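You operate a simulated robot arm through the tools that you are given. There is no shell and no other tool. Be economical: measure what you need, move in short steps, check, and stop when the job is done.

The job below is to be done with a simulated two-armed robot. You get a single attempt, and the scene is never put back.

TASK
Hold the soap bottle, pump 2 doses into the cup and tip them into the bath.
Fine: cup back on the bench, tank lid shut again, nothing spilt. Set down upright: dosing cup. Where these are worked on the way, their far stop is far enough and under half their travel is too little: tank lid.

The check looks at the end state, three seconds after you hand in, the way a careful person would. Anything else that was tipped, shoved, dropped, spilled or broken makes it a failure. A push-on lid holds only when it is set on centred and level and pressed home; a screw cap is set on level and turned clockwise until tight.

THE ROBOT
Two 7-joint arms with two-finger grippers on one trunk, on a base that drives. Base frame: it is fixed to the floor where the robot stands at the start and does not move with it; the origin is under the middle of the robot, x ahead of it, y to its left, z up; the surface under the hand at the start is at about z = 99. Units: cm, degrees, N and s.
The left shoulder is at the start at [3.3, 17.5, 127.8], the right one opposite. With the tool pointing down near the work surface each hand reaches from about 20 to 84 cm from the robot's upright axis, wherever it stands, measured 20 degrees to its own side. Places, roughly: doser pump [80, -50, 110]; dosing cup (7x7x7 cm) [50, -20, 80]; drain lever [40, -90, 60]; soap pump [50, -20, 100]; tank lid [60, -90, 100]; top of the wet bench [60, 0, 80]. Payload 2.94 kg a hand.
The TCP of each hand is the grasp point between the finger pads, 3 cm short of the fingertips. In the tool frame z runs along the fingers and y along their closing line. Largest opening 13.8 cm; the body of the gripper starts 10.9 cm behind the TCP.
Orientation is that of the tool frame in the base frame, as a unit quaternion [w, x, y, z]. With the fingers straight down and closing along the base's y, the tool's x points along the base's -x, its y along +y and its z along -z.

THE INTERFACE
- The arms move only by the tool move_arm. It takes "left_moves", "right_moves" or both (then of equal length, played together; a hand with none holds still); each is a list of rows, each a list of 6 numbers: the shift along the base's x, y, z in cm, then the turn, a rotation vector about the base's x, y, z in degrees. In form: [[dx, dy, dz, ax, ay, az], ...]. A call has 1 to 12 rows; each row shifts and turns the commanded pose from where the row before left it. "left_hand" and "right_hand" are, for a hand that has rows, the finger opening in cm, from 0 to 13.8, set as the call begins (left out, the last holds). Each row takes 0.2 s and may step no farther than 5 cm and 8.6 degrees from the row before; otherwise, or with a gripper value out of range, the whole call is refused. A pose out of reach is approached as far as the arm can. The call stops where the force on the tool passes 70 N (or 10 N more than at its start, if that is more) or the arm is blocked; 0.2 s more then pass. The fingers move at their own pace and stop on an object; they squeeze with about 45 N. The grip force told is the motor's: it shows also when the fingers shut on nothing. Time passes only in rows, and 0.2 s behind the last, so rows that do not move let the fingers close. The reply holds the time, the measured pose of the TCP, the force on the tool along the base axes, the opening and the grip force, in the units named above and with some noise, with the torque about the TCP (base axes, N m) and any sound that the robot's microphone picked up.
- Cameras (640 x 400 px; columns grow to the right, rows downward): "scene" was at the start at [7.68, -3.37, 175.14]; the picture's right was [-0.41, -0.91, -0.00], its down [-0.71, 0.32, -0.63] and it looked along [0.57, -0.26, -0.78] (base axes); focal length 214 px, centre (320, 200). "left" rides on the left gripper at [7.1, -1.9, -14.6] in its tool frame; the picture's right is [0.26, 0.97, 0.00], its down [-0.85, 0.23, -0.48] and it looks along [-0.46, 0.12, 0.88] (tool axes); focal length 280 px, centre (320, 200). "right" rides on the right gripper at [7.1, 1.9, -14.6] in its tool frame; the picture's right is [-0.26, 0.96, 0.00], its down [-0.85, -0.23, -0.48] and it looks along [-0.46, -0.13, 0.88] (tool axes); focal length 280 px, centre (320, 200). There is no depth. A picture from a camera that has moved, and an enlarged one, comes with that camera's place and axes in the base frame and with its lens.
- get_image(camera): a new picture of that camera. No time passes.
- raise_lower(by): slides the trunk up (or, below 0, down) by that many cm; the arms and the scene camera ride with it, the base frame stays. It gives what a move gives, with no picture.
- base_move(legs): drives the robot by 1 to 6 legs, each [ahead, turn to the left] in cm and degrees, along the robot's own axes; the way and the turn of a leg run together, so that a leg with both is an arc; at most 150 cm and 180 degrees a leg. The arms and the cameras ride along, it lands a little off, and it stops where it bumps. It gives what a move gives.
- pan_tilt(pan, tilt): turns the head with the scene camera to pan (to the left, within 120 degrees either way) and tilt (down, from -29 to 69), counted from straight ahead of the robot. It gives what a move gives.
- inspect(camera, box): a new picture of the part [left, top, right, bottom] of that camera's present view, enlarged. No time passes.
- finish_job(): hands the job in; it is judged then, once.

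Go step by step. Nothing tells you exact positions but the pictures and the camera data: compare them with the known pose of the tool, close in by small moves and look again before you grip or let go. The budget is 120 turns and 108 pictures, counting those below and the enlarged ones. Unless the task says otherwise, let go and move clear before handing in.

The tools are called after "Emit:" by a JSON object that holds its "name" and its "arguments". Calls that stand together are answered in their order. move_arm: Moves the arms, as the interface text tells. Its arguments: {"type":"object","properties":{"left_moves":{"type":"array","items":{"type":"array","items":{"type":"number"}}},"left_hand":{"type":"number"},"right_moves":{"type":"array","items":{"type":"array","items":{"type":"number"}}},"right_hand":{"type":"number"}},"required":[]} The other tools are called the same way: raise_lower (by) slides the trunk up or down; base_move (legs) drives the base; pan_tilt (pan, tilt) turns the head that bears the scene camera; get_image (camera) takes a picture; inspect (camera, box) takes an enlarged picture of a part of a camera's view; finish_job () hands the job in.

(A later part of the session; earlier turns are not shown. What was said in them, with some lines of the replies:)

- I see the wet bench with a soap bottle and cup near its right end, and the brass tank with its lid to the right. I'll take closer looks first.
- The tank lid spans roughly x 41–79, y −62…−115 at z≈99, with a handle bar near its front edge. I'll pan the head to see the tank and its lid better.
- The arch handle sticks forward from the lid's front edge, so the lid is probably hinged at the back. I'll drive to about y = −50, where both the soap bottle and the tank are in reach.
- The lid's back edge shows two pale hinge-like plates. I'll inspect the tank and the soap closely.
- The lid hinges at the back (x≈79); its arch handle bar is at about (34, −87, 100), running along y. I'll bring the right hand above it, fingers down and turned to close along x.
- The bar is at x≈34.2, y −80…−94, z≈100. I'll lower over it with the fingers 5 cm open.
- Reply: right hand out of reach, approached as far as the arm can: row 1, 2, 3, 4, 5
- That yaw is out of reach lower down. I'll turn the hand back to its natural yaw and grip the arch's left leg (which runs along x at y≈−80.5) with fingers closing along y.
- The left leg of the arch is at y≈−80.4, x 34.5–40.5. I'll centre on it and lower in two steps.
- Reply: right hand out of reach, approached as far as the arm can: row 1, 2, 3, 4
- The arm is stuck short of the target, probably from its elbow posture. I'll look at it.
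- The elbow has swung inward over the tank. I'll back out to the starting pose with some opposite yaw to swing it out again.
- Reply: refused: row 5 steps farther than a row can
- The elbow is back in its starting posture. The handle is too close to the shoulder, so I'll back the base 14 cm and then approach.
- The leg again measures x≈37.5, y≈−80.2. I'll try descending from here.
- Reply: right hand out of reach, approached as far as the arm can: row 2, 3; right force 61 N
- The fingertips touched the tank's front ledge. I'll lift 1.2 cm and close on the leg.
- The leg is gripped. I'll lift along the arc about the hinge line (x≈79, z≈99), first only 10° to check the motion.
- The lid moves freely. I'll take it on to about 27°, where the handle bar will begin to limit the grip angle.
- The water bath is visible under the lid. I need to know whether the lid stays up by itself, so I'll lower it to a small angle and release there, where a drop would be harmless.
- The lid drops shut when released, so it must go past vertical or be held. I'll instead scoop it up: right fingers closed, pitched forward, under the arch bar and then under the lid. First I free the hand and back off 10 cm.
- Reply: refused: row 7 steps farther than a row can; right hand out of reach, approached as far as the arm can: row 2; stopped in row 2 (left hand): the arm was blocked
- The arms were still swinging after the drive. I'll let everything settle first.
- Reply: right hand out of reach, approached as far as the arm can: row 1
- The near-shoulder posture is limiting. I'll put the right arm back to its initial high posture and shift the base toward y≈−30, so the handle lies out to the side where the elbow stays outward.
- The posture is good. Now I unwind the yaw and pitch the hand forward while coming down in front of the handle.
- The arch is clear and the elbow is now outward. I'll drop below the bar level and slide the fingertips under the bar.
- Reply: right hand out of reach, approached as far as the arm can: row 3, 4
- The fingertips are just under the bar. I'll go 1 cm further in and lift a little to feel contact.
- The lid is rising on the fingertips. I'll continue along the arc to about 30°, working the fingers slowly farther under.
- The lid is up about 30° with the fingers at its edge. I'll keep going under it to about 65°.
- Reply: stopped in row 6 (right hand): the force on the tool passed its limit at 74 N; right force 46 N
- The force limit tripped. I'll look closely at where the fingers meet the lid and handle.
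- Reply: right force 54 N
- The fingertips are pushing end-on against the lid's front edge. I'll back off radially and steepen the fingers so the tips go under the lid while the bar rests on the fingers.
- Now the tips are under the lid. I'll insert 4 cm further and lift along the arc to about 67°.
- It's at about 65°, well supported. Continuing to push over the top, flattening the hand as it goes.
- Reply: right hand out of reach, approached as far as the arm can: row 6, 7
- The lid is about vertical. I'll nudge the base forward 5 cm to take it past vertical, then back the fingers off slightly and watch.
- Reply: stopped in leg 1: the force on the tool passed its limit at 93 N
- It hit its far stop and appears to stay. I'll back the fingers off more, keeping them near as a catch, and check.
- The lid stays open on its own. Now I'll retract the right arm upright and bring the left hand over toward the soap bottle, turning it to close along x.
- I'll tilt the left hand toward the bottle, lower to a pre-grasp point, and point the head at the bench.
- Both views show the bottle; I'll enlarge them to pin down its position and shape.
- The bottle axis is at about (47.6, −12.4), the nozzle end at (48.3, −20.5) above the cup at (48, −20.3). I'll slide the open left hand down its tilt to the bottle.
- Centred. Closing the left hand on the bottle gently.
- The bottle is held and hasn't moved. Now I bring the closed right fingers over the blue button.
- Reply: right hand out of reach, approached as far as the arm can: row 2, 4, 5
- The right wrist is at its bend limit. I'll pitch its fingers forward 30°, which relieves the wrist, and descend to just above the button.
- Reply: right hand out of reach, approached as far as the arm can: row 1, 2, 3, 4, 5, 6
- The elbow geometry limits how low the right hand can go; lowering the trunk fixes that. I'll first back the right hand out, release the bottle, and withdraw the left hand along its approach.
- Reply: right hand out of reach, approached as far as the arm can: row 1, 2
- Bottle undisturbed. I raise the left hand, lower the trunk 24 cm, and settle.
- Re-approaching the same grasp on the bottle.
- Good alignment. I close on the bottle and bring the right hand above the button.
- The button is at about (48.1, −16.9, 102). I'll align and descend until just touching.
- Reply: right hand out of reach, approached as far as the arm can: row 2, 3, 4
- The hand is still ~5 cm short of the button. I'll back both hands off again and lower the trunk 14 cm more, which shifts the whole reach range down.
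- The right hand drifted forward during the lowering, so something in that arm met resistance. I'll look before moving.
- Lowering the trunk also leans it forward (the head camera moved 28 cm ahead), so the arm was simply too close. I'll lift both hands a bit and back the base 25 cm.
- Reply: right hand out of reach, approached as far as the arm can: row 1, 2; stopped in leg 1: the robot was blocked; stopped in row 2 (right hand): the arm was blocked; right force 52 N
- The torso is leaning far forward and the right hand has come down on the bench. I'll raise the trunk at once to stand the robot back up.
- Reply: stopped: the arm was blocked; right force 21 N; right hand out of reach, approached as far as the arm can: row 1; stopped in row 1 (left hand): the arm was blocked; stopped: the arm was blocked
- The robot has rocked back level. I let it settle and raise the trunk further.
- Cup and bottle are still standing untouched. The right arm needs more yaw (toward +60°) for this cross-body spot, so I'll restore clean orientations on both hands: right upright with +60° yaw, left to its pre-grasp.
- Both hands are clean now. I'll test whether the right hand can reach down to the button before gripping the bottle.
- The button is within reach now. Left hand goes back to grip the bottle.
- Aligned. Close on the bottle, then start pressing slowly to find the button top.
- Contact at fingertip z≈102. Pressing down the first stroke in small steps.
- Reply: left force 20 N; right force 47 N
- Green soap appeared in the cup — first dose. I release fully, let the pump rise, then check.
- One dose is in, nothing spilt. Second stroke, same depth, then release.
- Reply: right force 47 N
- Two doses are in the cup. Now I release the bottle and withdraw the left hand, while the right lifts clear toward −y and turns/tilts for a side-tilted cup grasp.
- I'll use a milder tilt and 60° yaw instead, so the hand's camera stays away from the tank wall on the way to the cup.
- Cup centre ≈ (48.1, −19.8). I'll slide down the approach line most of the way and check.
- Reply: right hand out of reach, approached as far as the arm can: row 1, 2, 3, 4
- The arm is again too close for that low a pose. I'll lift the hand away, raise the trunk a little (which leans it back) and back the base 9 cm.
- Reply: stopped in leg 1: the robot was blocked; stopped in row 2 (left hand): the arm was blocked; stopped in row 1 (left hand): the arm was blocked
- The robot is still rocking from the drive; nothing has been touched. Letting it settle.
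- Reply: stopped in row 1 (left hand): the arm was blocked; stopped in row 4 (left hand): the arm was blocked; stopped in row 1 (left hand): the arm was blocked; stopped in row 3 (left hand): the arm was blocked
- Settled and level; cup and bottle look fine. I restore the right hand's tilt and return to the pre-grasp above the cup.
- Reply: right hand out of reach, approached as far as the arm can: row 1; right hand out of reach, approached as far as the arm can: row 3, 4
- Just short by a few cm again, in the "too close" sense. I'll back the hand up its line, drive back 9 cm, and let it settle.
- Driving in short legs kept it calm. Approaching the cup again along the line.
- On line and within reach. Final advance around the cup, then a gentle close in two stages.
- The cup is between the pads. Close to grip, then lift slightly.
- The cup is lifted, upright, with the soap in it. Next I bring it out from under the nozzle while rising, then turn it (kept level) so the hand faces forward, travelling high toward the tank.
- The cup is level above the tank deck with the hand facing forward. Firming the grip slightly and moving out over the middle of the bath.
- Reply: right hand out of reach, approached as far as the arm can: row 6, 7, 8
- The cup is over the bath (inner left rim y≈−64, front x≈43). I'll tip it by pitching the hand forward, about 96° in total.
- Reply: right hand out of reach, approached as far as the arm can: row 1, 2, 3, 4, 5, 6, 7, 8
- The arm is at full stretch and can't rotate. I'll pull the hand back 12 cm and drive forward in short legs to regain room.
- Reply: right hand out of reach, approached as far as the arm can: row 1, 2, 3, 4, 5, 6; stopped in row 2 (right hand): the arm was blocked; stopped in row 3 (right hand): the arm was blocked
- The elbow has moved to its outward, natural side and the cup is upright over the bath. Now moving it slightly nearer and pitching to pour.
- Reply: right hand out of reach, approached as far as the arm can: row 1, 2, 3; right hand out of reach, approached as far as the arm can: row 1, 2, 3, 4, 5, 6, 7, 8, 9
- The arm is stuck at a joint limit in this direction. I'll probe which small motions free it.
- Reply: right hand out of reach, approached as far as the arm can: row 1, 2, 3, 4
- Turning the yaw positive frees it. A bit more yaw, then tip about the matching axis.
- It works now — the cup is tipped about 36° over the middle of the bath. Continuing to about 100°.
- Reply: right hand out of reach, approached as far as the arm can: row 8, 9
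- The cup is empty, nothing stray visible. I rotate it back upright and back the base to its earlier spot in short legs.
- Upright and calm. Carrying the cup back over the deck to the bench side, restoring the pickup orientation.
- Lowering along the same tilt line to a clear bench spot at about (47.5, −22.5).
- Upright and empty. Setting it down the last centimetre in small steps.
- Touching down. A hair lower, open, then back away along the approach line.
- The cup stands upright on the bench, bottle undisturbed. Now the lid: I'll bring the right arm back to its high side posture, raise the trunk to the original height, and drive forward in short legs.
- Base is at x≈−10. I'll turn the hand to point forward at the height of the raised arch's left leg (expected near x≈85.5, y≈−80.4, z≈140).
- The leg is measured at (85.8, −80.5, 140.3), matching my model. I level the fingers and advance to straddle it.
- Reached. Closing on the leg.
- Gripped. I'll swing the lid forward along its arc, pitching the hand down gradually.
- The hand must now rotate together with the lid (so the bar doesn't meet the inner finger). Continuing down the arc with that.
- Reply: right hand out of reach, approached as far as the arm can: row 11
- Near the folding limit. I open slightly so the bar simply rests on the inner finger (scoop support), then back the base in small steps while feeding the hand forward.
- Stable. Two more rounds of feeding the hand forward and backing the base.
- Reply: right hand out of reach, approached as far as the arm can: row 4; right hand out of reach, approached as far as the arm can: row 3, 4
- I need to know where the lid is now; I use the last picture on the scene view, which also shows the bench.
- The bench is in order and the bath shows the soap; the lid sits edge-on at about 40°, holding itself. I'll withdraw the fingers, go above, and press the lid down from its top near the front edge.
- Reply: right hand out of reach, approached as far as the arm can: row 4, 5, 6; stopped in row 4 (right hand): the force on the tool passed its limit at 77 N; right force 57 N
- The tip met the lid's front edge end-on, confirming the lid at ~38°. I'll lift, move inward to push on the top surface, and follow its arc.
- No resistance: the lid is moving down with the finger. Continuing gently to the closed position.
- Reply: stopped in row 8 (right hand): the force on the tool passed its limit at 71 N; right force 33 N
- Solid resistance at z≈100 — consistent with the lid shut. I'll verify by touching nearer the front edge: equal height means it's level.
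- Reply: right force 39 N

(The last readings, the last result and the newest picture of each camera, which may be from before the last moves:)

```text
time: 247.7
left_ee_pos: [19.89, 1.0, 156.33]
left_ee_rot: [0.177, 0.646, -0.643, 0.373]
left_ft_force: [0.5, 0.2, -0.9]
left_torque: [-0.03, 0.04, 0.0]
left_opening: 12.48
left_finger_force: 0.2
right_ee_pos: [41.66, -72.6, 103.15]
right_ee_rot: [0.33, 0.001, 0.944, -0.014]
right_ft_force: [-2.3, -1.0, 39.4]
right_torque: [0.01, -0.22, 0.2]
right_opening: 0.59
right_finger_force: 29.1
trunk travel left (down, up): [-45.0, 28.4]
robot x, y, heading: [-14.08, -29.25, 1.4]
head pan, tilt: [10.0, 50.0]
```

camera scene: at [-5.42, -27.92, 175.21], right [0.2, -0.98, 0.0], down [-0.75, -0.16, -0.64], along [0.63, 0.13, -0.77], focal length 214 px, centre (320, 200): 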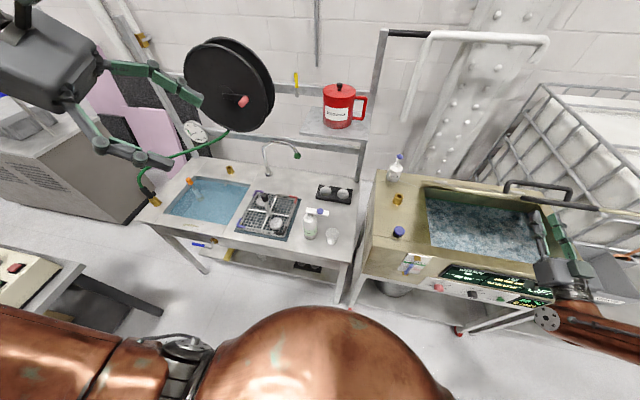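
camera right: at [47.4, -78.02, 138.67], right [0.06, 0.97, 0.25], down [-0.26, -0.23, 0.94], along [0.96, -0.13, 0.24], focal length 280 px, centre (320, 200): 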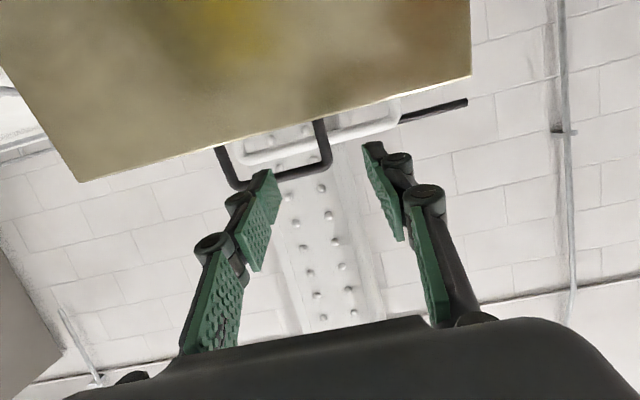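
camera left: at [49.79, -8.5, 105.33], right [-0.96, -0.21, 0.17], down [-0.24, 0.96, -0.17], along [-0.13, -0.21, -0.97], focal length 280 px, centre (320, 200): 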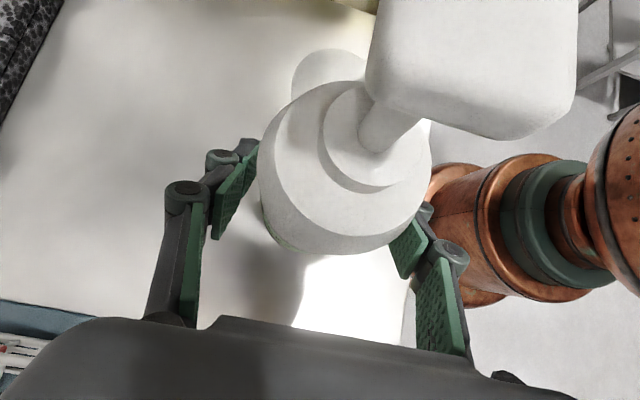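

Same height at the front edge, so the lid is flat and shut. Moving the hand clear.

Emit:
{"name": "move_arm", "arguments": {"right_moves": [[0, 0, 3, 0, 0, 0], [0, 0, 4, 0, 0, 0], [0, 0, 4, 0, 0, 0], [-1.5, 0, 4, 0, 0, 0], [-1.5, -1, 4, 0, 0, 0], [0, 0, 4, 0, 0, 0], [0, 0, 0, 0, 0, 0]]}}

```text
time: 249.3
left_ee_pos: [20.25, 0.88, 156.34]
left_ee_rot: [0.177, 0.647, -0.642, 0.372]
left_ft_force: [-0.1, -0.7, 0.1]
left_torque: [0.02, -0.01, 0.0]
left_opening: 12.5
left_finger_force: 0.1
right_ee_pos: [38.83, -73.73, 125.2]
right_ee_rot: [0.322, 0.002, 0.947, -0.01]
right_ft_force: [0.4, -0.9, -0.7]
right_torque: [0.01, 0.05, 0.0]
right_opening: 0.02
right_finger_force: 28.2
trunk travel left (down, up): [-45.0, 28.4]
robot x, y, heading: [-14.13, -29.41, 1.6]
head pan, tilt: [10.0, 50.0]
```

Both hands are clear, the cup is upright on the bench, and the lid is shut; handing in.

Emit:
{"name": "finish_job", "arguments": {}}

```text
The job is handed in.
```

I held the soap bottle, pumped two doses into the cup and tipped them into the bath. The cup is back upright on the bench, about 3 cm from where it stood, and the tank lid is shut. I saw nothing spilt or knocked. At one point the robot leaned forward and the right hand pressed on the bench with about 50 N, but the cup and bottle were still standing in the next picture.

I had no pictures left for the lid closing. I judged it shut because the finger met firm resistance at the same height at two points on the lid, about 7 cm apart, the second near the front edge.
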